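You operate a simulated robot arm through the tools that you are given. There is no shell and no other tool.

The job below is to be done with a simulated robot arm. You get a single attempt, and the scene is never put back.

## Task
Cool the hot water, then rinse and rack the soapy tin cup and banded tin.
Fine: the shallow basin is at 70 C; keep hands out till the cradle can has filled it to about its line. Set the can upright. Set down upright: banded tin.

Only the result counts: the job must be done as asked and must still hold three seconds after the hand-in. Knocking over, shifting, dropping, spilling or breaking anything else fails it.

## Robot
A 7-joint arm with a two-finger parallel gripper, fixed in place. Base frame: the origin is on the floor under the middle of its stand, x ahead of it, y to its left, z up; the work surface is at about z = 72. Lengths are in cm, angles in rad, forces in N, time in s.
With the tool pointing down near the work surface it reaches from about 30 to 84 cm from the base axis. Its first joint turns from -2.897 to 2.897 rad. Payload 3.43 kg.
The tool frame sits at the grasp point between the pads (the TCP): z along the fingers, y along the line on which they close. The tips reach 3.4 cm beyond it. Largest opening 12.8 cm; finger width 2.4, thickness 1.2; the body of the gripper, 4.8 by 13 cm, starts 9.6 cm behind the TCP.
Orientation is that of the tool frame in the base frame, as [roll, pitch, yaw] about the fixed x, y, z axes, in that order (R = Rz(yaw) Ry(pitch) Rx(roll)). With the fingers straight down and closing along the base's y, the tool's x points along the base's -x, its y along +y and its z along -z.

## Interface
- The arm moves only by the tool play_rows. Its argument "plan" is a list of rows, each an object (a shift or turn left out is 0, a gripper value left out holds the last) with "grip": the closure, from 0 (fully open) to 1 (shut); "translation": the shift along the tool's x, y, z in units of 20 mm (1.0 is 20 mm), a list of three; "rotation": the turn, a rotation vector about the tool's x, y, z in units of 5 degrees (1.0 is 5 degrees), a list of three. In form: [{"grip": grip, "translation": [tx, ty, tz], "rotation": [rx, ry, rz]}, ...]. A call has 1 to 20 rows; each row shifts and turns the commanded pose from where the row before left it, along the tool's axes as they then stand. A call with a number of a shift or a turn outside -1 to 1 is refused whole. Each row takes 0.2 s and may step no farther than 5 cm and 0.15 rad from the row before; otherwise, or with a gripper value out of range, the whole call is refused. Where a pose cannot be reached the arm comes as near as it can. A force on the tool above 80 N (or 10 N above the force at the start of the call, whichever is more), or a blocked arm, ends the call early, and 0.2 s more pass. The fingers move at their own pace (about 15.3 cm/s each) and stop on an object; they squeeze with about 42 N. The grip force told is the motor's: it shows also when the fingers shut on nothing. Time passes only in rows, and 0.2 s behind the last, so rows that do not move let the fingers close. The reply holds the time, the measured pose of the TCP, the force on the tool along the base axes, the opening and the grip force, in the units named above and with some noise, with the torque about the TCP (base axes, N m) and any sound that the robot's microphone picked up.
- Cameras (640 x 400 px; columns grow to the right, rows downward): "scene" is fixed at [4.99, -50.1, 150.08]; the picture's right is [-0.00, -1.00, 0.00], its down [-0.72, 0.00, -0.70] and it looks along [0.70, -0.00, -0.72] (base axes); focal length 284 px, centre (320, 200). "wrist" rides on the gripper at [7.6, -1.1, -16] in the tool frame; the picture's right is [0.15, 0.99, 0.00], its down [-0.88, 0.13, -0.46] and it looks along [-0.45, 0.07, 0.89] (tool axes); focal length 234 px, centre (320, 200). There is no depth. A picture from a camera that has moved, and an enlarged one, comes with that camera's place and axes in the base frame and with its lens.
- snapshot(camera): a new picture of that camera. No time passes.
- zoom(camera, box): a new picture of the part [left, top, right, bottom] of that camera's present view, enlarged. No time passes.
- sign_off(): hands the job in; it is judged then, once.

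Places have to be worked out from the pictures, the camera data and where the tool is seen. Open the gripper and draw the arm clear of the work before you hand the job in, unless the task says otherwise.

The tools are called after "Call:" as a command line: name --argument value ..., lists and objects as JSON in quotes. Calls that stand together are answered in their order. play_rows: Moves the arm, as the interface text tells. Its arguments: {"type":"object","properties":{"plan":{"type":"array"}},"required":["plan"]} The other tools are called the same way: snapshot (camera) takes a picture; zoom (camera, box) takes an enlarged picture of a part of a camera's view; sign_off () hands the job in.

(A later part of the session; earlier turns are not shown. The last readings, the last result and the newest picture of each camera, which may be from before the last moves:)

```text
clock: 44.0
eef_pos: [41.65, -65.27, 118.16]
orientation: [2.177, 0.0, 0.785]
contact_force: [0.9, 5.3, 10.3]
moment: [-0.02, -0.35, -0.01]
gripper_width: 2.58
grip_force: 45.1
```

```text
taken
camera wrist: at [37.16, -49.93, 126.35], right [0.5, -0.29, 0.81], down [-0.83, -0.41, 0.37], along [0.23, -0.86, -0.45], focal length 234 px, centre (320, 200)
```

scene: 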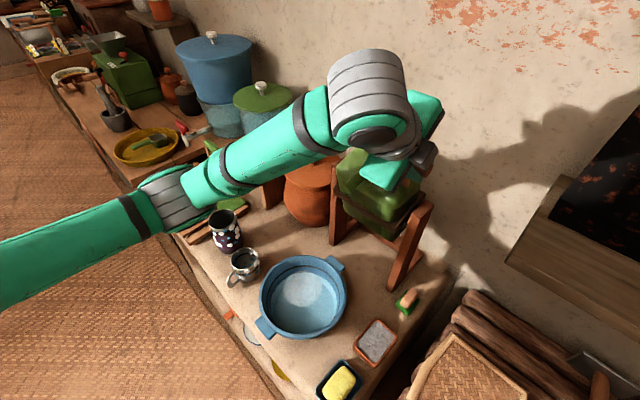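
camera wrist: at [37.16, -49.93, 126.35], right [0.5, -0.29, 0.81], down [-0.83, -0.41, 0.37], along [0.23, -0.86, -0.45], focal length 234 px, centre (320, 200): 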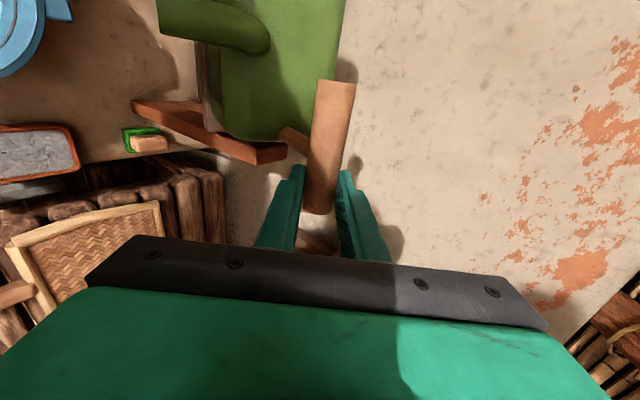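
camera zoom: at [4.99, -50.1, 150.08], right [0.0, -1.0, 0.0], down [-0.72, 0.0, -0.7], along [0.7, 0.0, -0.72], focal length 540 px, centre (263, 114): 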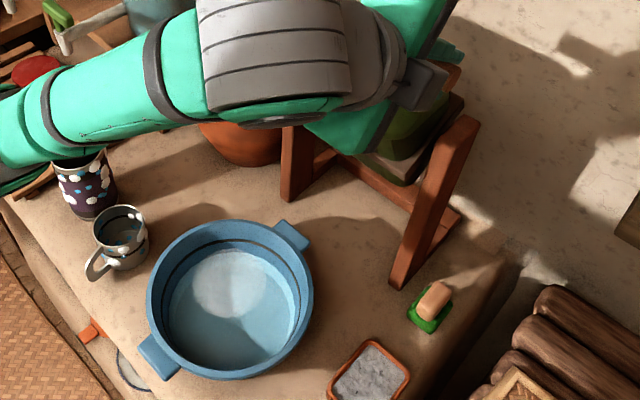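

The three readings fit an arc of radius about 15.8 cm. The basin is unchanged so far at 25° of tip; I go on by 10° along that arc.

Call:
play_rows --plan '[{"translation": [0, -0.56, -0.34], "rotation": [-1, 0, 0]}, {"translation": [0, -0.618, -0.299], "rotation": [-1, 0, 0]}, {}]'

Call:
zoom --camera "scene" --box '[240, 140, 460, 350]'

Call:
snapshot --camera "wrist"

```text
clock: 44.8
eef_pos: [39.89, -63.59, 116.84]
orientation: [2.006, 0.0, 0.787]
contact_force: [-0.2, 9.3, 8.2]
moment: [0.15, -0.05, 0.18]
gripper_width: 2.6
grip_force: 45.0
```

```text
1.90 times, centred on (350, 245) of scene
camera zoom: at [4.99, -50.1, 150.08], right [0.0, -1.0, 0.0], down [-0.72, 0.0, -0.7], along [0.7, 0.0, -0.72], focal length 540 px, centre (263, 114)
```

zoom: 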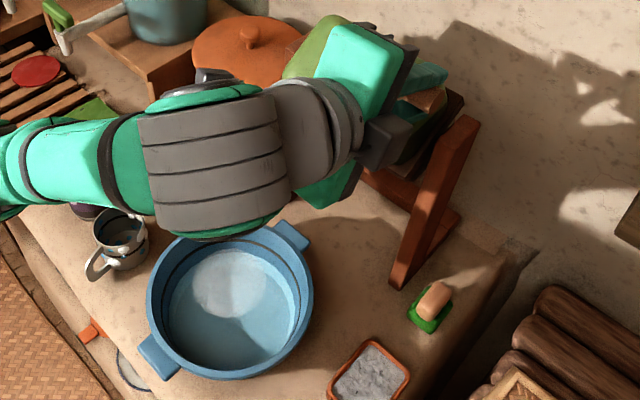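

```text
taken
camera wrist: at [34.66, -47.45, 122.49], right [0.4, -0.19, 0.9], down [-0.88, -0.37, 0.31], along [0.27, -0.91, -0.31], focal length 234 px, centre (320, 200)
```

wrist: 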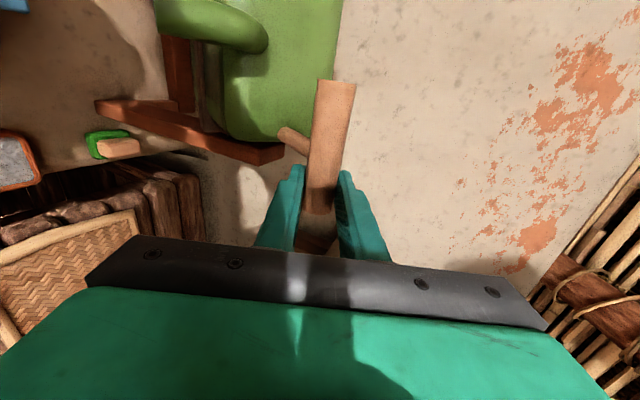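

Still no flow at 35°, forces small. I go 10° further along the arc and look again.

Call:
play_rows --plan '[{"translation": [0, -0.585, -0.37], "rotation": [-1, 0, 0]}, {"translation": [0, -0.6175, -0.31], "rotation": [-1, 0, 0]}, {}]'

Call:
snapshot --camera "scene"

Call:
snapshot --camera "wrist"

```text
clock: 45.6
eef_pos: [38.28, -61.96, 115.01]
orientation: [1.835, 0.0, 0.786]
contact_force: [-0.1, 9.9, 6.8]
moment: [-0.01, -0.12, 0.79]
gripper_width: 2.57
grip_force: 44.9
```

```text
taken
```

scene: 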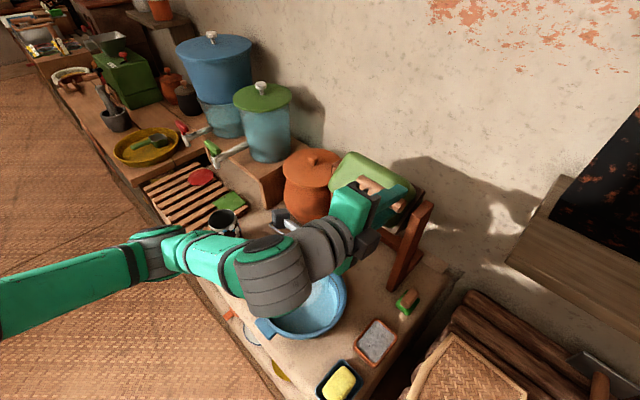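

```text
taken
camera wrist: at [32.57, -45.36, 117.98], right [0.28, -0.08, 0.96], down [-0.91, -0.34, 0.24], along [0.3, -0.94, -0.17], focal length 234 px, centre (320, 200)
```

wrist: 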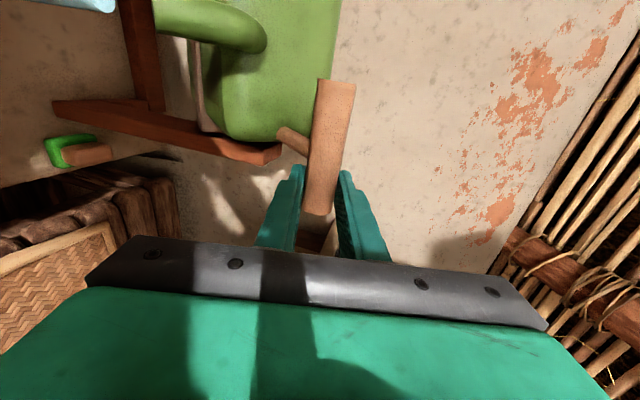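

At 45° of tip something pale shows near the basin's far side. I zoom in to see whether water is flowing.

Call:
zoom --camera "scene" --box '[220, 170, 420, 350]'

Call:
zoom --camera "wrist" --box '[0, 0, 360, 180]'

```text
2.22 times, centred on (320, 260) of scene
camera zoom: at [4.99, -50.1, 150.08], right [0.0, -1.0, 0.0], down [-0.72, 0.0, -0.7], along [0.7, 0.0, -0.72], focal length 630 px, centre (320, 67)
```

zoom: 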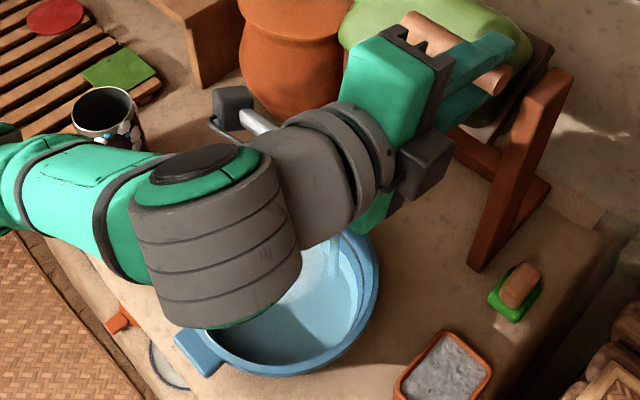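

```text
1.78 times, centred on (180, 90) of wrist
camera zoom: at [32.57, -45.36, 117.98], right [0.28, -0.08, 0.96], down [-0.91, -0.34, 0.24], along [0.3, -0.94, -0.17], focal length 416 px, centre (569, 396)
```

zoom: 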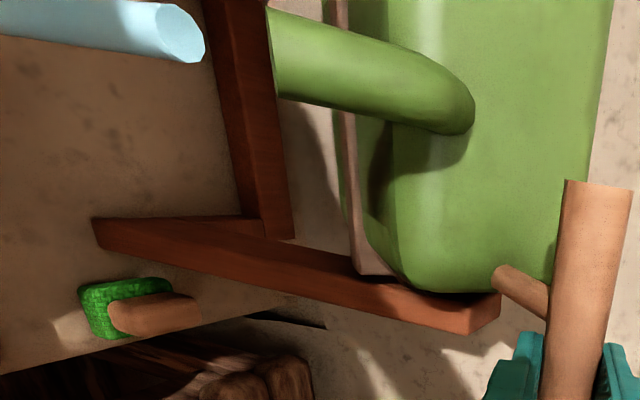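

A stream is running from the spout into the basin at 45°. I hold the tip and watch the level in short steps.

Call:
play_rows --plan '[{}, {}]'

Call:
zoom --camera "scene" --box '[260, 260, 360, 340]'

```text
clock: 46.2
eef_pos: [38.5, -62.05, 114.91]
orientation: [1.832, 0.001, 0.785]
contact_force: [0.0, 11.6, 5.5]
moment: [0.16, 0.15, 0.13]
gripper_width: 2.59
grip_force: 44.8
```

```text
5.00 times, centred on (310, 300) of scene
camera zoom: at [4.99, -50.1, 150.08], right [0.0, -1.0, 0.0], down [-0.72, 0.0, -0.7], along [0.7, 0.0, -0.72], focal length 1418 px, centre (370, -300)
```

zoom: 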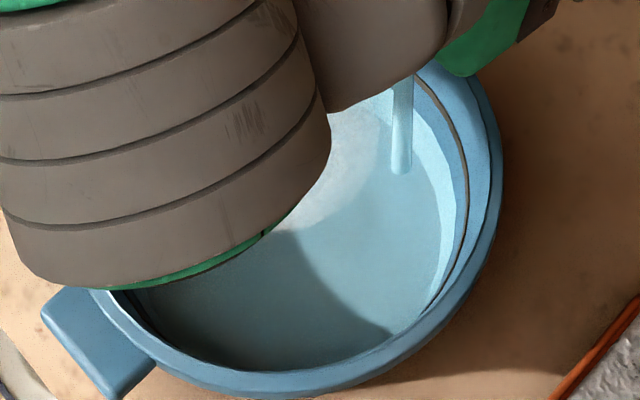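

The stream lands inside the basin, and at the right wall I can compare the water's edge with the dark line. I hold one more second and compare.

Call:
play_rows --plan '[{}, {}, {}, {}, {}]'

Call:
zoom --camera "scene" --box '[260, 260, 360, 340]'

```text
clock: 47.4
eef_pos: [38.44, -62.1, 115.01]
orientation: [1.831, 0.001, 0.785]
contact_force: [0.1, 8.0, 4.9]
moment: [0.04, 0.04, -0.07]
gripper_width: 2.54
grip_force: 44.8
```

```text
5.00 times, centred on (310, 300) of scene
camera zoom: at [4.99, -50.1, 150.08], right [0.0, -1.0, 0.0], down [-0.72, 0.0, -0.7], along [0.7, 0.0, -0.72], focal length 1418 px, centre (370, -300)
```

zoom: 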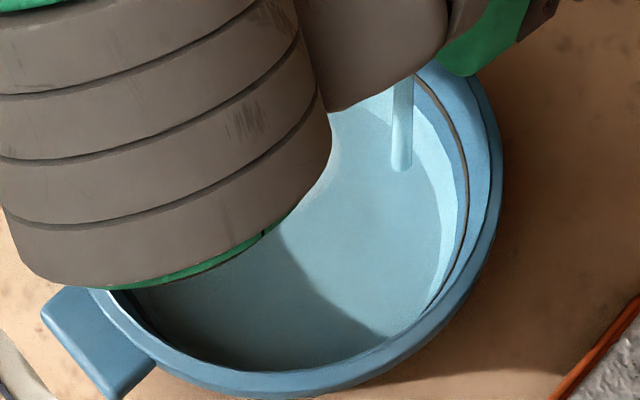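

The steam has gone and the level is rising slowly. I keep pouring at this tilt for two more seconds.

Call:
play_rows --plan '[{}, {}, {}, {}, {}, {}, {}, {}, {}, {}]'

Call:
zoom --camera "scene" --box '[260, 260, 360, 340]'

```text
clock: 49.6
eef_pos: [38.49, -62.03, 115.04]
orientation: [1.833, 0.0, 0.784]
contact_force: [-0.8, 6.0, 5.0]
moment: [-0.09, -0.06, -0.03]
gripper_width: 2.57
grip_force: 45.0
```

```text
5.00 times, centred on (310, 300) of scene
camera zoom: at [4.99, -50.1, 150.08], right [0.0, -1.0, 0.0], down [-0.72, 0.0, -0.7], along [0.7, 0.0, -0.72], focal length 1418 px, centre (370, -300)
```

zoom: 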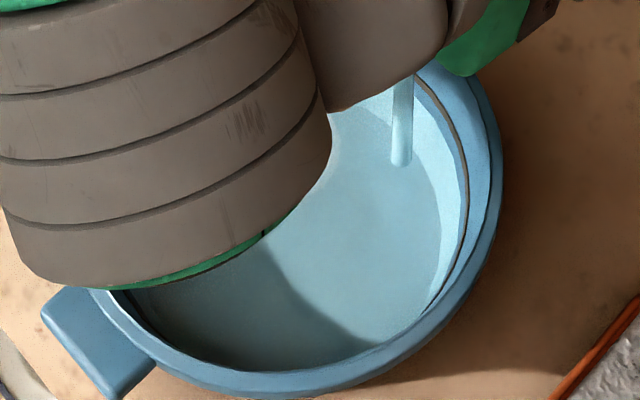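

The level keeps rising by roughly 2 mm/s. I keep pouring and look closer at the right wall where the line is.

Call:
play_rows --plan '[{}, {}, {}, {}, {}, {}, {}, {}, {}, {}]'

Call:
zoom --camera "scene" --box '[320, 265, 360, 325]'

Call:
zoom --camera "scene" --box '[260, 260, 360, 340]'

```text
clock: 51.8
eef_pos: [38.47, -62.05, 115.01]
orientation: [1.832, 0.001, 0.785]
contact_force: [-1.8, 6.0, 6.0]
moment: [-0.02, -0.02, 0.01]
gripper_width: 2.55
grip_force: 45.2
```

```text
6.67 times, centred on (340, 295) of scene
camera zoom: at [4.99, -50.1, 150.08], right [0.0, -1.0, 0.0], down [-0.72, 0.0, -0.7], along [0.7, 0.0, -0.72], focal length 1891 px, centre (187, -433)
```

zoom: 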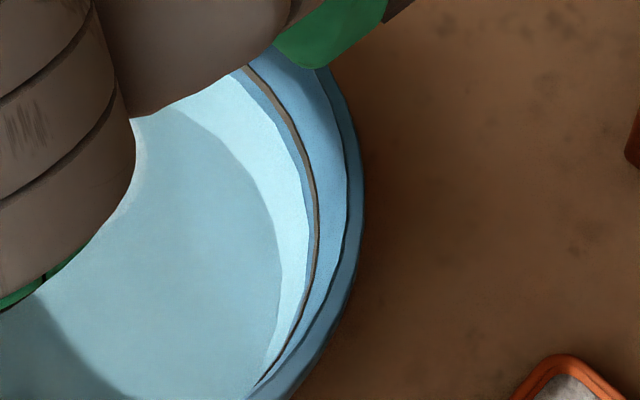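

```text
5.00 times, centred on (310, 300) of scene
camera zoom: at [4.99, -50.1, 150.08], right [0.0, -1.0, 0.0], down [-0.72, 0.0, -0.7], along [0.7, 0.0, -0.72], focal length 1418 px, centre (370, -300)
```

zoom: 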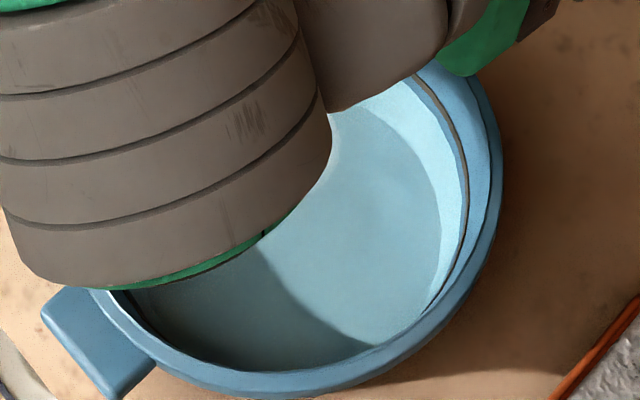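

The stream has stopped: the strip of dry wall below the line has shrunk to about a third, so a little more is needed. I tip 3° further and hold briefly.

Call:
play_rows --plan '[{"translation": [0, -0.366, -0.195], "rotation": [-0.6, 0, 0]}, {}, {}, {}, {}]'

Call:
zoom --camera "scene" --box '[320, 265, 360, 325]'

Call:
zoom --camera "scene" --box '[260, 260, 360, 340]'

```text
clock: 53.0
eef_pos: [38.03, -61.58, 114.33]
orientation: [1.78, 0.0, 0.786]
contact_force: [-1.4, 7.3, 5.5]
moment: [0.06, 0.0, 0.04]
gripper_width: 2.55
grip_force: 45.4
```

```text
6.67 times, centred on (340, 295) of scene
camera zoom: at [4.99, -50.1, 150.08], right [0.0, -1.0, 0.0], down [-0.72, 0.0, -0.7], along [0.7, 0.0, -0.72], focal length 1891 px, centre (187, -433)
```

zoom: 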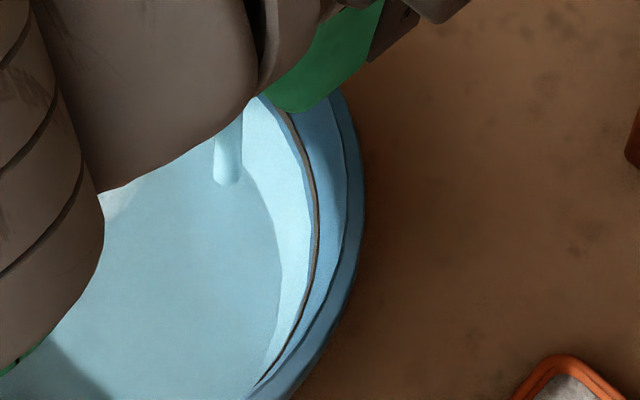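

```text
5.00 times, centred on (310, 300) of scene
camera zoom: at [4.99, -50.1, 150.08], right [0.0, -1.0, 0.0], down [-0.72, 0.0, -0.7], along [0.7, 0.0, -0.72], focal length 1418 px, centre (370, -300)
```

zoom: 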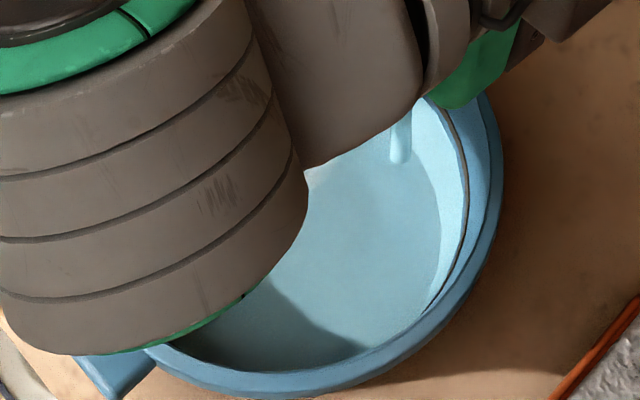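

The stream runs again and the dry strip is nearly gone. I zoom tighter on the line to judge it.

Call:
zoom --camera "scene" --box '[328, 278, 352, 296]'

```text
16.00 times, centred on (340, 287) of scene
camera zoom: at [4.99, -50.1, 150.08], right [0.0, -1.0, 0.0], down [-0.72, 0.0, -0.7], along [0.7, 0.0, -0.72], focal length 4539 px, centre (0, -1192)
```

zoom: 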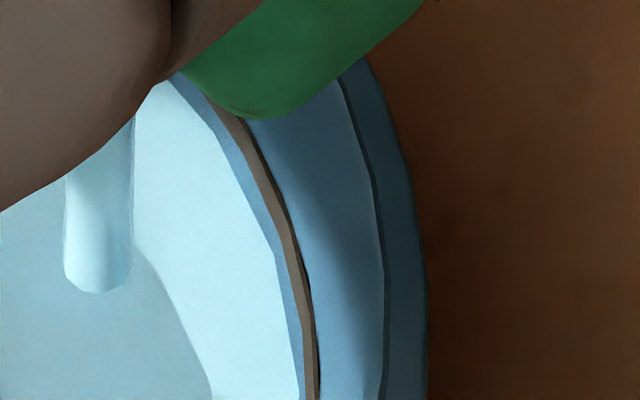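

The dry strip below the line is still about a third of what it was, with the stream running. I keep pouring in one-second steps.

Call:
play_rows --plan '[{}, {}, {}, {}, {}]'

Call:
zoom --camera "scene" --box '[328, 278, 352, 296]'

```text
clock: 54.2
eef_pos: [37.95, -61.58, 114.37]
orientation: [1.78, -0.001, 0.785]
contact_force: [1.1, 6.4, 4.6]
moment: [-0.07, -0.06, 0.03]
gripper_width: 2.59
grip_force: 45.0
```

```text
16.00 times, centred on (340, 287) of scene
camera zoom: at [4.99, -50.1, 150.08], right [0.0, -1.0, 0.0], down [-0.72, 0.0, -0.7], along [0.7, 0.0, -0.72], focal length 4539 px, centre (0, -1192)
```

zoom: 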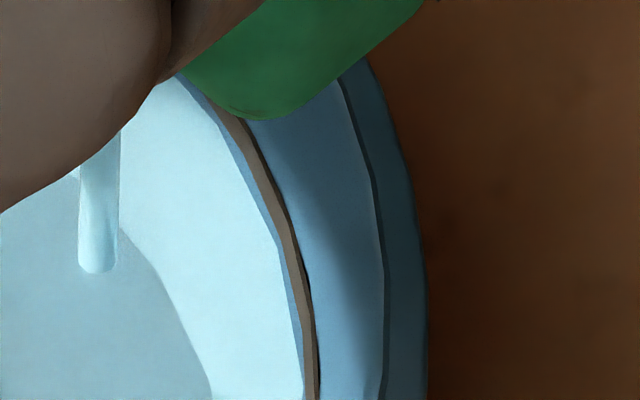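

The strip halved in that second and the stream is thinning. Another short hold should bring the level close to the line.

Call:
play_rows --plan '[{}, {}, {}, {}, {}]'

Call:
zoom --camera "scene" --box '[328, 278, 352, 296]'

```text
clock: 55.4
eef_pos: [38.03, -61.7, 114.33]
orientation: [1.781, -0.001, 0.786]
contact_force: [1.5, 7.4, 4.7]
moment: [0.02, -0.12, 0.25]
gripper_width: 2.56
grip_force: 44.7
```

```text
16.00 times, centred on (340, 287) of scene
camera zoom: at [4.99, -50.1, 150.08], right [0.0, -1.0, 0.0], down [-0.72, 0.0, -0.7], along [0.7, 0.0, -0.72], focal length 4539 px, centre (0, -1192)
```

zoom: 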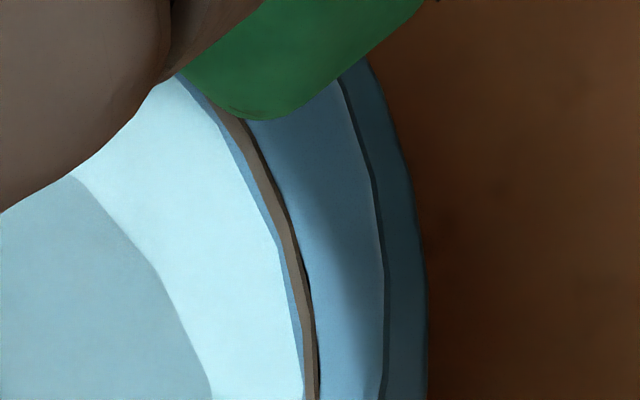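

The stream has stopped with the level about 8 px (at 16×) short of the line. I tip just under 2° more and hold.

Call:
play_rows --plan '[{"translation": [0, -0.219, -0.119], "rotation": [-0.36, 0, 0]}, {}, {}, {}, {}, {}, {}]'

Call:
zoom --camera "scene" --box '[328, 278, 352, 296]'

Call:
zoom --camera "scene" --box '[260, 260, 360, 340]'

```text
clock: 57.0
eef_pos: [37.76, -61.38, 114.04]
orientation: [1.75, 0.0, 0.786]
contact_force: [0.6, 6.9, 4.7]
moment: [0.06, -0.13, 1.12]
gripper_width: 2.56
grip_force: 45.1
```

```text
16.00 times, centred on (340, 287) of scene
camera zoom: at [4.99, -50.1, 150.08], right [0.0, -1.0, 0.0], down [-0.72, 0.0, -0.7], along [0.7, 0.0, -0.72], focal length 4539 px, centre (0, -1192)
```

zoom: 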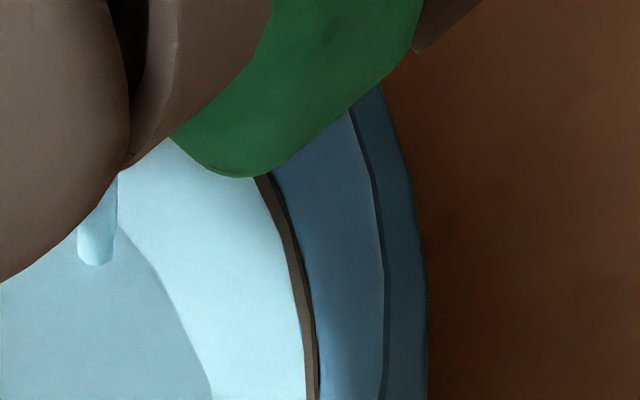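

```text
5.00 times, centred on (310, 300) of scene
camera zoom: at [4.99, -50.1, 150.08], right [0.0, -1.0, 0.0], down [-0.72, 0.0, -0.7], along [0.7, 0.0, -0.72], focal length 1418 px, centre (370, -300)
```

zoom: 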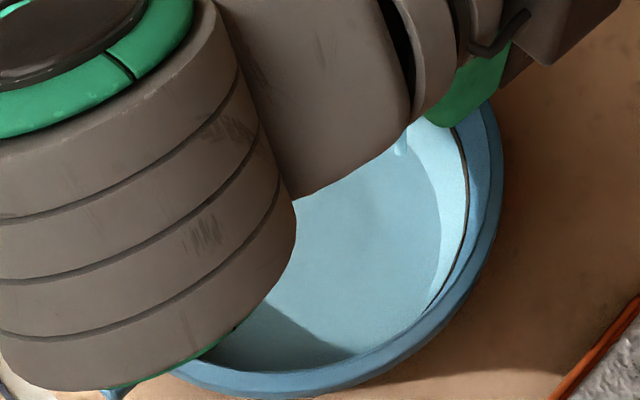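

The water's edge now meets the line. I turn the can back upright along the same arc, the first 25° now.

Call:
play_rows --plan '[{"translation": [0, 0.587, 0.3626], "rotation": [1, 0, 0]}, {"translation": [0, 0.587, 0.3626], "rotation": [1, 0, 0]}, {"translation": [0, 0.587, 0.3626], "rotation": [1, 0, 0]}, {"translation": [0, 0.587, 0.3626], "rotation": [1, 0, 0]}, {"translation": [0, 0.587, 0.3626], "rotation": [1, 0, 0]}, {}]'

Call:
snapshot --camera "scene"

```text
clock: 58.4
eef_pos: [41.7, -65.1, 118.17]
orientation: [2.186, -0.001, 0.785]
contact_force: [5.2, -0.3, -5.0]
moment: [-0.11, 0.19, -0.06]
gripper_width: 2.56
grip_force: 45.1
```

```text
taken
```

scene: 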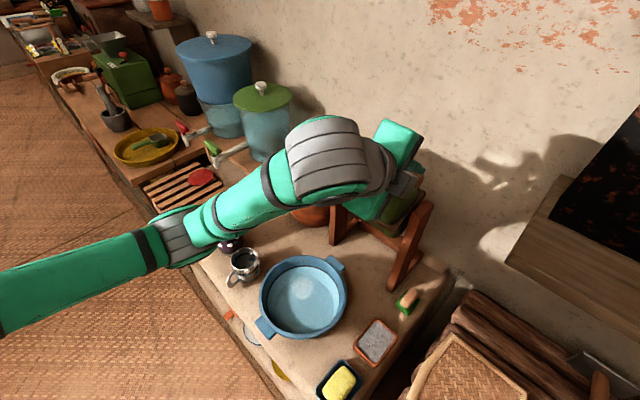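

Forces are low and the can is halfway back; the basin can be seen fully now, so I check the level before the rest.

Call:
zoom --camera "scene" --box '[245, 245, 365, 345]'

Call:
zoom --camera "scene" --box '[280, 252, 345, 292]'

```text
4.00 times, centred on (305, 295) of scene
camera zoom: at [4.99, -50.1, 150.08], right [0.0, -1.0, 0.0], down [-0.72, 0.0, -0.7], along [0.7, 0.0, -0.72], focal length 1135 px, centre (380, -180)
```

zoom: 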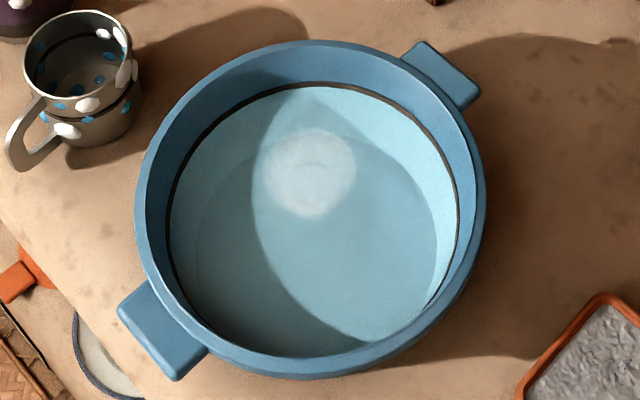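

```text
9.85 times, centred on (312, 272) of scene
camera zoom: at [4.99, -50.1, 150.08], right [0.0, -1.0, 0.0], down [-0.72, 0.0, -0.7], along [0.7, 0.0, -0.72], focal length 2793 px, centre (394, -509)
```

zoom: 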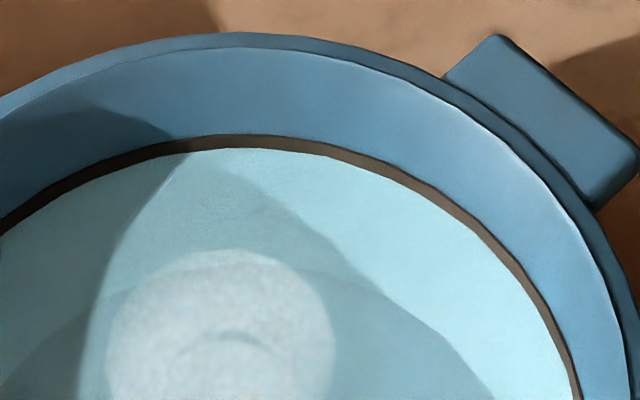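

The water meets the line all the way round and the steam puff has shrunk. I bring the can the rest of the way upright.

Call:
play_rows --plan '[{"translation": [0, 0.587, 0.3626], "rotation": [1, 0, 0]}, {"translation": [0, 0.587, 0.3626], "rotation": [1, 0, 0]}, {"translation": [0, 0.587, 0.3626], "rotation": [1, 0, 0]}, {"translation": [0, 0.587, 0.3626], "rotation": [1, 0, 0]}, {}]'

```text
clock: 59.6
eef_pos: [45.34, -68.97, 119.83]
orientation: [2.529, 0.001, 0.785]
contact_force: [0.7, 2.8, 19.8]
moment: [-0.41, -0.21, -0.2]
gripper_width: 2.54
grip_force: 45.3
```

Five degrees remain and the tool sits a few millimetres low on the arc. I make the last step with a slight lift.

Call:
play_rows --plan '[{"translation": [0, 0.72, 0.26], "rotation": [1, 0, 0]}, {}, {}]'

Call:
snapshot --camera "wrist"

Call:
zoom --camera "scene" --box '[320, 110, 480, 300]'

```text
clock: 60.4
eef_pos: [46.36, -69.91, 119.93]
orientation: [2.623, 0.0, 0.786]
contact_force: [0.2, 4.1, 12.3]
moment: [0.81, -0.67, 0.81]
gripper_width: 2.58
grip_force: 45.2
```

```text
taken
camera wrist: at [45.33, -58.2, 133.28], right [0.71, -0.5, 0.49], down [-0.7, -0.54, 0.46], along [0.03, -0.67, -0.74], focal length 234 px, centre (320, 200)
```

wrist: 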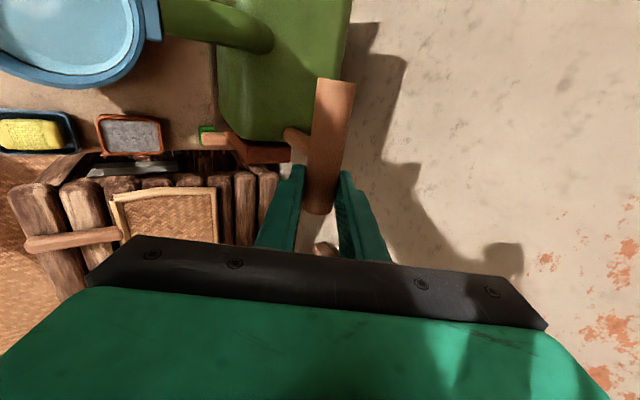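

```text
2.11 times, centred on (400, 205) of scene
camera zoom: at [4.99, -50.1, 150.08], right [0.0, -1.0, 0.0], down [-0.72, 0.0, -0.7], along [0.7, 0.0, -0.72], focal length 597 px, centre (152, 190)
```

zoom: 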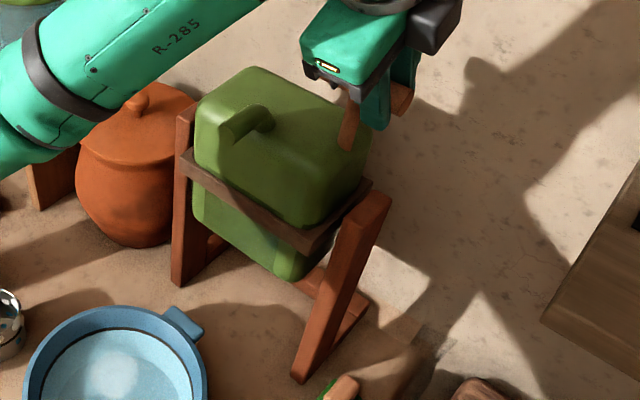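

It's about 2 mm (under 1°) short of the starting upright position. I nudge it that last bit before releasing.

Call:
play_rows --plan '[{"translation": [0, 0.15, 0.0], "rotation": [0, 0, 0]}, {}, {}]'

```text
clock: 61.2
eef_pos: [46.52, -70.12, 119.98]
orientation: [2.623, 0.001, 0.785]
contact_force: [-0.9, 3.3, -0.9]
moment: [-0.14, 0.64, -0.37]
gripper_width: 2.54
grip_force: 44.5
```

The handle is back at its starting place with almost no force. I open the fingers and hold still to see that the can stays upright.

Call:
play_rows --plan '[{"grip": 0.5}, {"grip": 0.2}, {"grip": 0}, {}, {}]'

Call:
snapshot --camera "wrist"

Call:
zoom --camera "scene" --box '[320, 110, 480, 300]'

```text
clock: 62.4
eef_pos: [46.57, -70.25, 119.98]
orientation: [2.622, 0.001, 0.786]
contact_force: [1.3, 0.5, -0.4]
moment: [-0.01, -0.04, -0.01]
gripper_width: 12.8
grip_force: 0.1
```

```text
taken
camera wrist: at [45.53, -58.35, 133.36], right [0.71, -0.5, 0.49], down [-0.7, -0.54, 0.46], along [0.04, -0.67, -0.74], focal length 234 px, centre (320, 200)
```

wrist: 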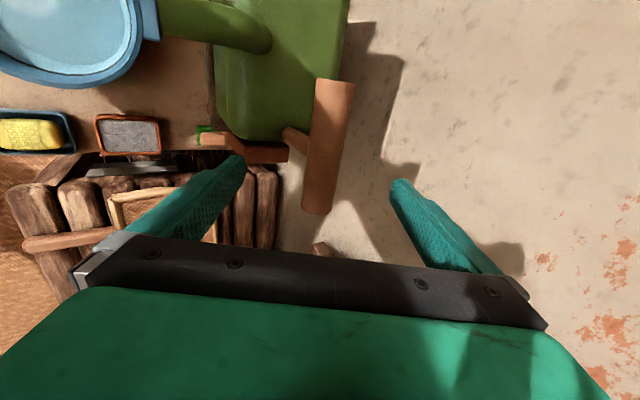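

```text
2.11 times, centred on (400, 205) of scene
camera zoom: at [4.99, -50.1, 150.08], right [0.0, -1.0, 0.0], down [-0.72, 0.0, -0.7], along [0.7, 0.0, -0.72], focal length 597 px, centre (152, 190)
```

zoom: 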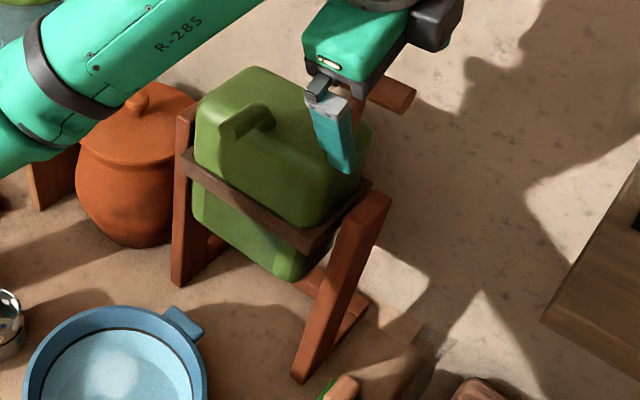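

Released cleanly and the can stays upright. I back straight out along the tool axis and then lift away.

Call:
play_rows --plan '[{"translation": [0, 0, -0.9]}, {"translation": [0, 0, -0.9]}, {"translation": [0, 0, -0.9]}, {"translation": [0, 0, -0.9]}, {"translation": [0, 0, -0.9]}, {"translation": [0, -0.6, -0.8]}, {"translation": [0, -0.6, -0.8]}, {"translation": [0, -0.6, -0.8]}, {"translation": [0, -0.6, -0.8]}, {}]'

Call:
snapshot --camera "scene"

Call:
snapshot --camera "wrist"

```text
clock: 64.6
eef_pos: [38.39, -61.77, 131.21]
orientation: [2.624, 0.001, 0.786]
contact_force: [-0.1, -0.2, 0.4]
moment: [-0.02, 0.1, -0.05]
gripper_width: 12.81
grip_force: 0.2
```

```text
taken
```

scene: 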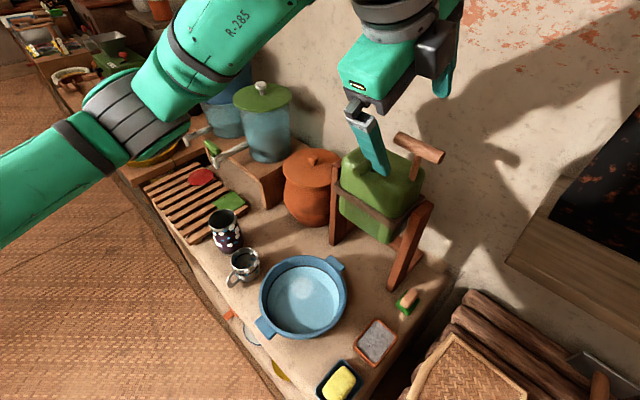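

```text
taken
camera wrist: at [37.33, -50.07, 144.48], right [0.71, -0.5, 0.49], down [-0.7, -0.54, 0.46], along [0.03, -0.67, -0.74], focal length 234 px, centre (320, 200)
```

wrist: 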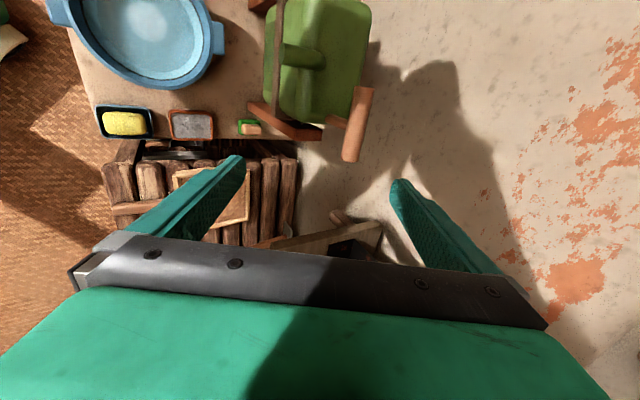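

The handle appears where it was at the start. I verify its uprightness against the first close-up.

Call:
zoom --camera "scene" --box '[380, 110, 470, 200]'

Call:
zoom --camera "scene" --box '[200, 200, 280, 300]'

Call:
zoom --camera "scene" --box '[130, 150, 260, 250]'

```text
4.44 times, centred on (425, 155) of scene
camera zoom: at [4.99, -50.1, 150.08], right [0.0, -1.0, 0.0], down [-0.72, 0.0, -0.7], along [0.7, 0.0, -0.72], focal length 1261 px, centre (-147, 400)
```

zoom: 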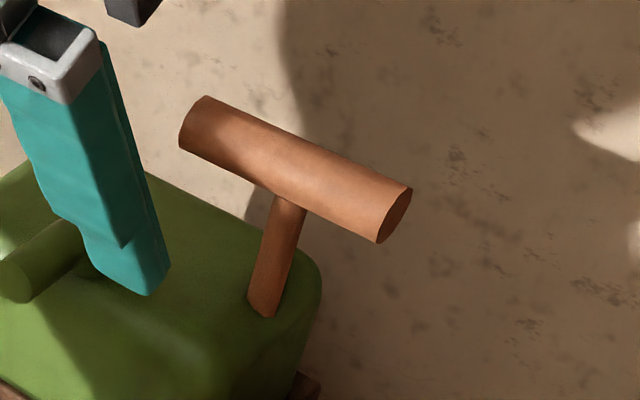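

```text
4.00 times, centred on (240, 250) of scene
camera zoom: at [4.99, -50.1, 150.08], right [0.0, -1.0, 0.0], down [-0.72, 0.0, -0.7], along [0.7, 0.0, -0.72], focal length 1135 px, centre (640, 0)
```

zoom: 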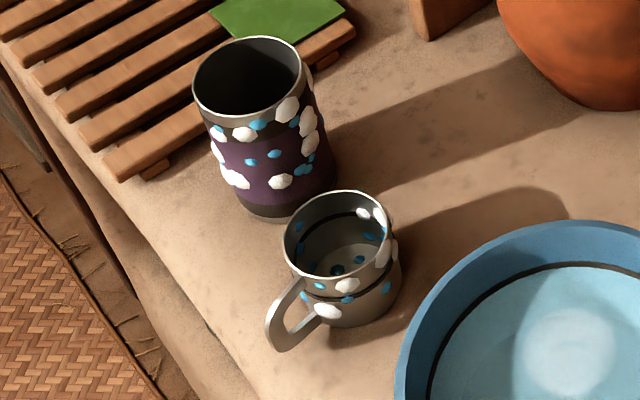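

```text
4.00 times, centred on (195, 200) of scene
camera zoom: at [4.99, -50.1, 150.08], right [0.0, -1.0, 0.0], down [-0.72, 0.0, -0.7], along [0.7, 0.0, -0.72], focal length 1135 px, centre (820, 200)
```

zoom: 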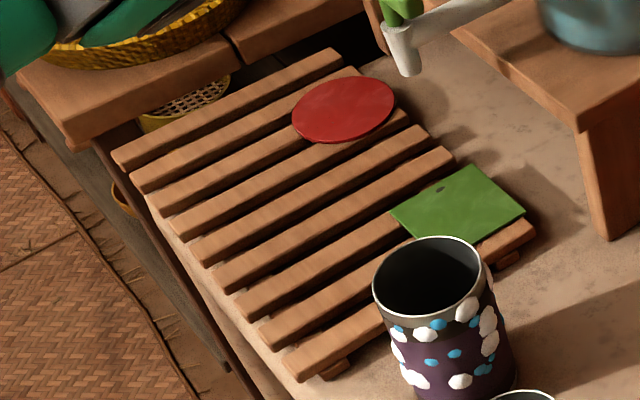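

The can is upright again (within about a degree). Next I untilt the hand while drawing inward, so I can look straight down on the cup and tin.

Call:
play_rows --plan '[{"translation": [0, -1, 0]}, {"translation": [0, -1, 0]}, {"rotation": [1, 0, 0]}, {"rotation": [1, 0, 0]}, {"rotation": [1, 0, 0]}, {"rotation": [1, 0, 0]}, {"rotation": [1, 0, 0]}, {"rotation": [0.94, 0, 0]}, {}]'

```text
clock: 66.6
eef_pos: [35.88, -59.31, 129.15]
orientation: [3.14, 0.001, 0.787]
contact_force: [-0.5, -0.1, 0.6]
moment: [0.01, 0.01, -0.02]
gripper_width: 12.79
grip_force: 0.2
```

Hand vertical again. I move over toward the cup and tin (first inward and along the table, then down) for a top view.

Call:
play_rows --plan '[{"translation": [1, -0.45, 0]}, {"translation": [1, -0.45, 0]}, {"translation": [1, -0.45, 0]}, {"translation": [1, -0.45, 0]}, {"translation": [1, -0.45, 0]}, {"translation": [1, -0.45, 0]}, {"translation": [1, -0.45, 0]}, {"translation": [1, -0.45, 0]}, {"translation": [1, -0.45, 0]}, {"translation": [1, -0.45, 0]}, {"translation": [1, -0.45, 0]}, {"translation": [1, -0.4, 0]}, {"translation": [1, 0, 0.9]}, {"translation": [1, 0, 0.9]}, {"translation": [1, 0, 0.9]}, {"translation": [1, 0, 0.9]}, {"translation": [1, 0, 0.9]}, {"translation": [1, 0, 0.9]}, {"translation": [1, 0, 0.9]}, {"translation": [1, 0, 0.9]}]'

Call:
snapshot --camera "wrist"

Call:
snapshot --camera "scene"

```text
clock: 70.8
eef_pos: [56.58, -23.71, 114.8]
orientation: [3.139, 0.0, 0.784]
contact_force: [-0.3, -0.1, 0.1]
moment: [-0.04, -0.01, 0.02]
gripper_width: 12.8
grip_force: 0.1
```

```text
taken
camera wrist: at [60.94, -17.34, 130.78], right [0.8, -0.6, 0.0], down [-0.53, -0.71, 0.46], along [-0.27, -0.37, -0.89], focal length 234 px, centre (320, 200)
```

wrist: 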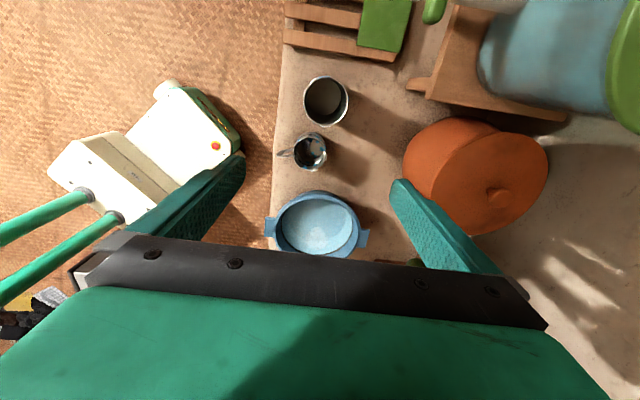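

```text
taken
```

scene: 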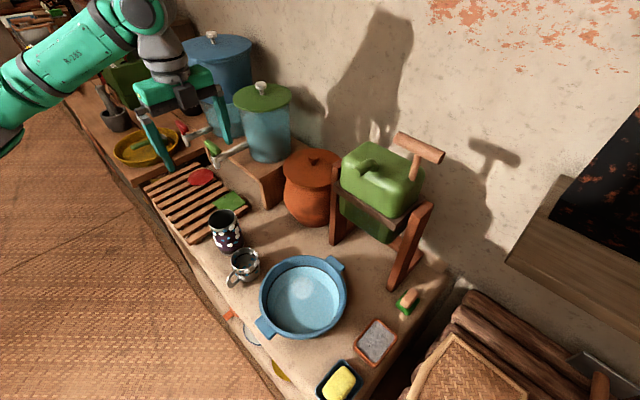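

From here the tin, the cup and the basin are all in the wrist view. I zoom in for exact places.

Call:
zoom --camera "wrist" --box '[260, 60, 400, 190]'

Call:
zoom --camera "wrist" --box '[250, 170, 390, 270]'

Call:
zoom --camera "wrist" --box '[270, 0, 450, 110]'

```text
3.08 times, centred on (330, 125) of wrist
camera zoom: at [60.94, -17.34, 130.78], right [0.8, -0.6, 0.0], down [-0.53, -0.71, 0.46], along [-0.27, -0.37, -0.89], focal length 720 px, centre (289, 431)
```

zoom: 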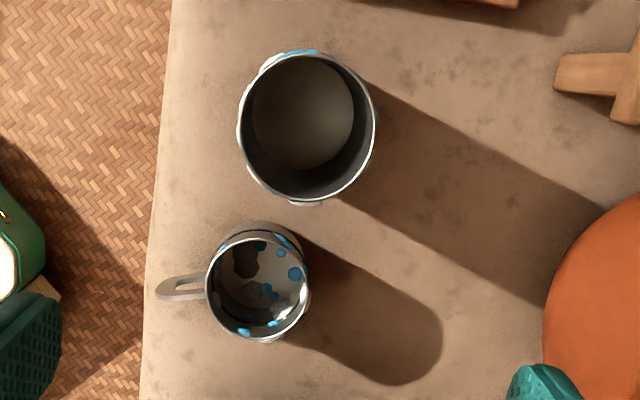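

```text
4.00 times, centred on (320, 220) of wrist
camera zoom: at [60.94, -17.34, 130.78], right [0.8, -0.6, 0.0], down [-0.53, -0.71, 0.46], along [-0.27, -0.37, -0.89], focal length 937 px, centre (320, 120)
```

zoom: 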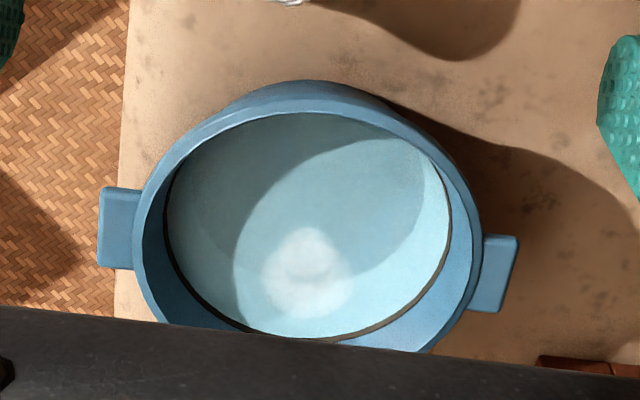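

```text
3.56 times, centred on (360, 55) of wrist
camera zoom: at [60.94, -17.34, 130.78], right [0.8, -0.6, 0.0], down [-0.53, -0.71, 0.46], along [-0.27, -0.37, -0.89], focal length 833 px, centre (178, 716)
```

zoom: 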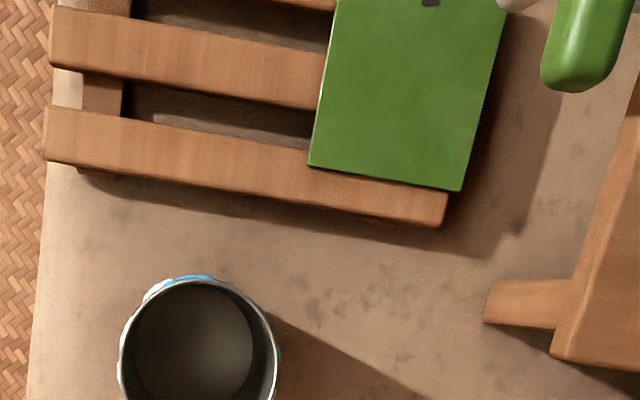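

Triangulated: tin centre (59.8,-21.0), rim about z 84.3, 8 cm wide; cup centre (50,-28.4), rim about 78.5; basin centre (39,-45.6), rim 78.3, water near 75.5. I move over the tin and down to z≈95 to check alignment.

Call:
play_rows --plan '[{"translation": [0.7, 0.06, 0]}, {"translation": [0.7, 0.06, 0]}, {"translation": [0.7, 0.06, 0]}, {"translation": [0, 0, 1]}, {"translation": [0, 0, 1]}, {"translation": [0, 0, 1]}, {"translation": [0, 0, 1]}, {"translation": [0, 0, 1]}, {"translation": [0, 0, 1]}, {"translation": [0, 0, 1]}, {"translation": [0, 0, 1]}, {"translation": [0, 0, 1]}, {"translation": [0, 0, 0.9]}, {}]'

Call:
snapshot --camera "wrist"

Call:
snapshot --camera "scene"

```text
clock: 73.8
eef_pos: [59.8, -20.77, 95.05]
orientation: [3.139, 0.0, 0.786]
contact_force: [0.2, 0.0, -0.7]
moment: [-0.06, 0.01, 0.0]
gripper_width: 12.8
grip_force: 0.0
```

```text
taken
camera wrist: at [64.29, -14.49, 110.91], right [0.8, -0.6, 0.0], down [-0.53, -0.71, 0.46], along [-0.27, -0.37, -0.89], focal length 234 px, centre (320, 200)
```

wrist: 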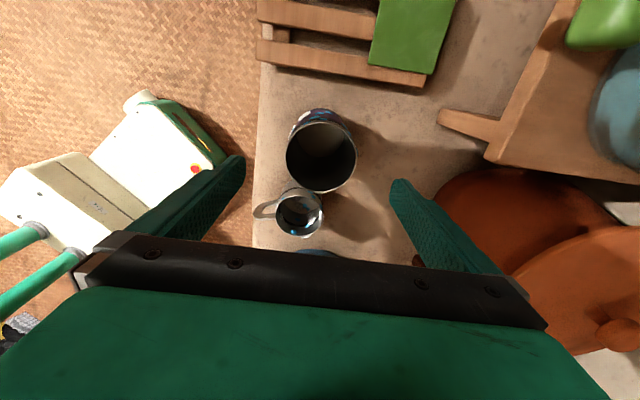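

```text
taken
```

scene: 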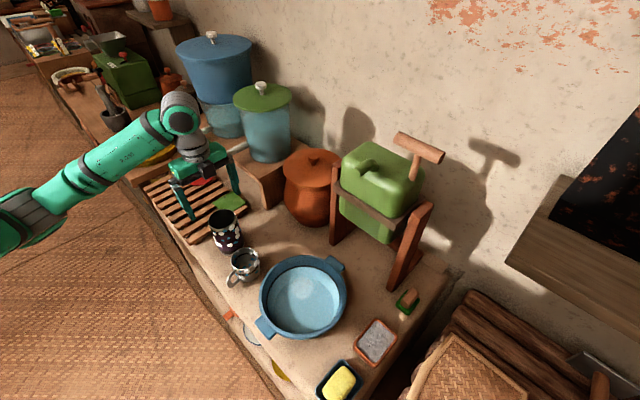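

Alignment is right: the tin is centred between the fingers. I descend so the tips reach about two thirds down the tin, then close gently.

Call:
play_rows --plan '[{"translation": [-0.1, 0.07, 1]}, {"translation": [0, 0, 1]}, {"translation": [0, 0, 1]}, {"translation": [0, 0, 1]}, {"translation": [0, 0, 1]}, {"translation": [0, 0, 1]}, {"translation": [0, 0, 1]}, {}, {"grip": 1}, {}, {}, {}]'

Call:
snapshot --camera "wrist"

Call:
zoom --camera "scene" --box '[150, 140, 290, 290]'

```text
clock: 76.4
eef_pos: [59.85, -20.86, 80.79]
orientation: [3.138, 0.0, 0.789]
contact_force: [-0.7, 0.4, -0.1]
moment: [-0.03, -0.08, 0.0]
gripper_width: 7.38
grip_force: 41.9
```

```text
taken
camera wrist: at [64.27, -14.53, 96.93], right [0.8, -0.59, 0.0], down [-0.53, -0.72, 0.46], along [-0.27, -0.37, -0.89], focal length 234 px, centre (320, 200)
```

wrist: 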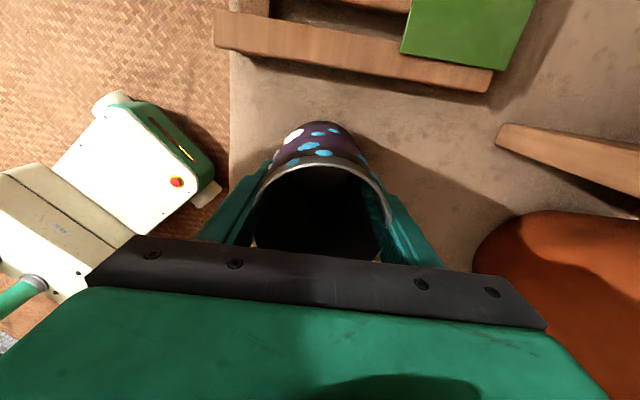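

```text
2.67 times, centred on (220, 215) of scene
camera zoom: at [4.99, -50.1, 150.08], right [0.0, -1.0, 0.0], down [-0.72, 0.0, -0.7], along [0.7, 0.0, -0.72], focal length 757 px, centre (587, 160)
```

zoom: 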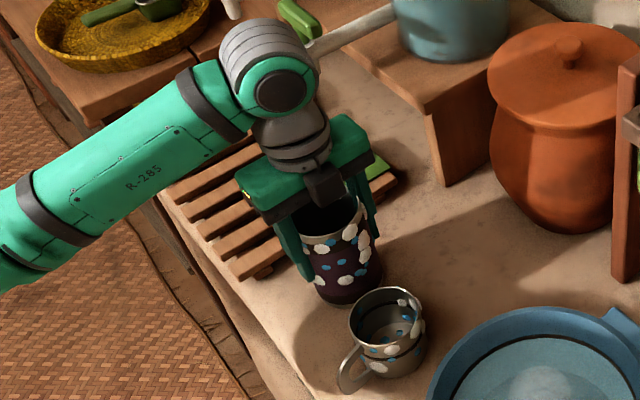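

The tin is held firmly (7.4 cm). I lift it 13 cm straight up, then carry it toward the basin.

Call:
play_rows --plan '[{"translation": [0, 0, -0.6]}, {"translation": [0, 0, -1]}, {"translation": [0, 0, -1]}, {"translation": [0, 0, -1]}, {"translation": [0, 0, -1]}, {"translation": [0, 0, -1]}, {"translation": [0, 0, -1]}, {}]'

Call:
play_rows --plan '[{"translation": [-0.9, 0.08, 0]}, {"translation": [-0.9, 0.08, 0]}, {"translation": [-0.9, 0.08, 0]}, {"translation": [-0.9, 0.08, 0]}, {"translation": [-0.9, 0.08, 0]}, {"translation": [-0.9, 0.08, 0]}, {"translation": [-0.9, 0.08, 0]}, {"translation": [-0.9, 0.08, 0]}, {"translation": [-0.9, 0.08, 0]}, {"translation": [-0.9, 0.08, 0]}, {"translation": [-0.9, 0.08, 0]}, {"translation": [-0.9, 0.08, 0]}, {"translation": [-0.9, 0.08, 0]}, {"translation": [-0.9, 0.08, 0]}, {"translation": [-0.9, 0.08, 0]}, {"translation": [-0.9, 0.08, 0]}, {"translation": [-0.9, 0.08, 0]}, {"translation": [-0.8, 0, 0]}, {}]'

Call:
snapshot --camera "scene"

Call:
snapshot --camera "wrist"

```text
clock: 78.2
eef_pos: [59.91, -21.22, 94.23]
orientation: [3.139, 0.0, 0.784]
contact_force: [-0.5, -0.4, -0.4]
moment: [0.03, -0.01, 0.02]
gripper_width: 7.37
grip_force: 42.3
```

```text
clock: 82.2
eef_pos: [38.85, -45.8, 94.12]
orientation: [3.14, 0.0, 0.786]
contact_force: [-0.4, -0.5, -0.9]
moment: [0.02, 0.0, 0.02]
gripper_width: 7.35
grip_force: 42.0
```

```text
taken
```

scene: 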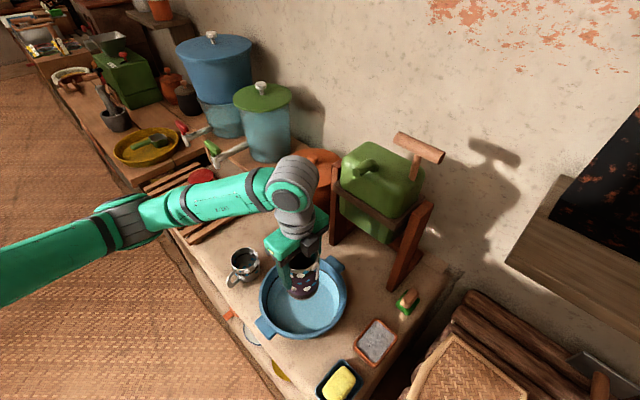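

```text
taken
camera wrist: at [43.23, -39.45, 110.02], right [0.8, -0.6, 0.0], down [-0.53, -0.71, 0.46], along [-0.27, -0.37, -0.89], focal length 234 px, centre (320, 200)
```

wrist: 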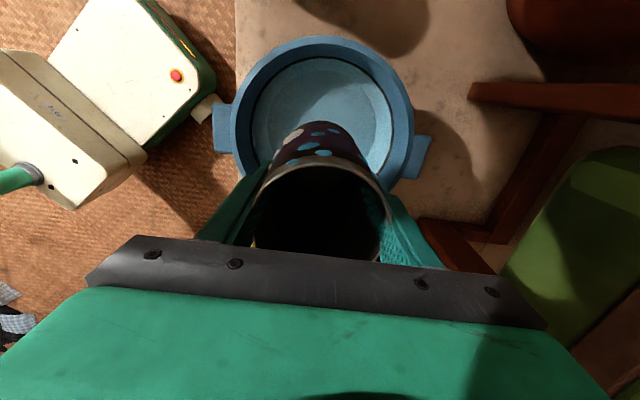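

The tin hangs over the basin's centre. I lower it into the water in steps, watching for bottom contact.

Call:
play_rows --plan '[{"translation": [0, 0, 1]}, {"translation": [0, 0, 1]}, {"translation": [0, 0, 1]}, {"translation": [0, 0, 1]}, {"translation": [0, 0, 1]}, {"translation": [0, 0, 0.5]}, {}]'

Call:
zoom --camera "scene" --box '[240, 230, 370, 350]'

Call:
zoom --camera "wrist" --box '[200, 40, 440, 200]'

```text
clock: 83.8
eef_pos: [38.9, -45.8, 83.33]
orientation: [3.139, 0.0, 0.785]
contact_force: [0.4, -1.0, -1.1]
moment: [-0.02, 0.0, -0.04]
gripper_width: 7.38
grip_force: 41.7
```

```text
3.33 times, centred on (305, 290) of scene
camera zoom: at [4.99, -50.1, 150.08], right [0.0, -1.0, 0.0], down [-0.72, 0.0, -0.7], along [0.7, 0.0, -0.72], focal length 946 px, centre (370, -100)
```

zoom: 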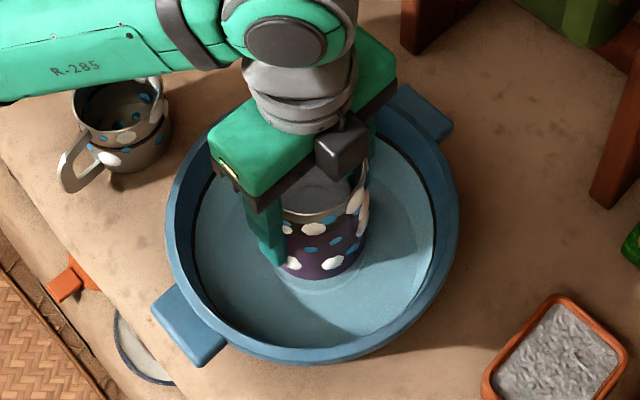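

```text
2.50 times, centred on (320, 120) of wrist
camera zoom: at [43.36, -39.52, 99.14], right [0.8, -0.6, 0.0], down [-0.53, -0.71, 0.46], along [-0.27, -0.37, -0.89], focal length 585 px, centre (320, 400)
```

zoom: 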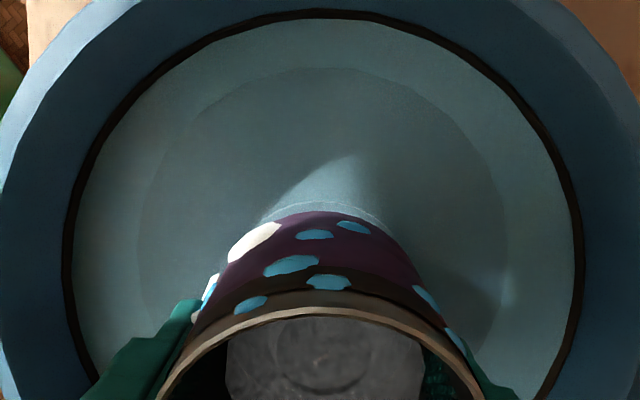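

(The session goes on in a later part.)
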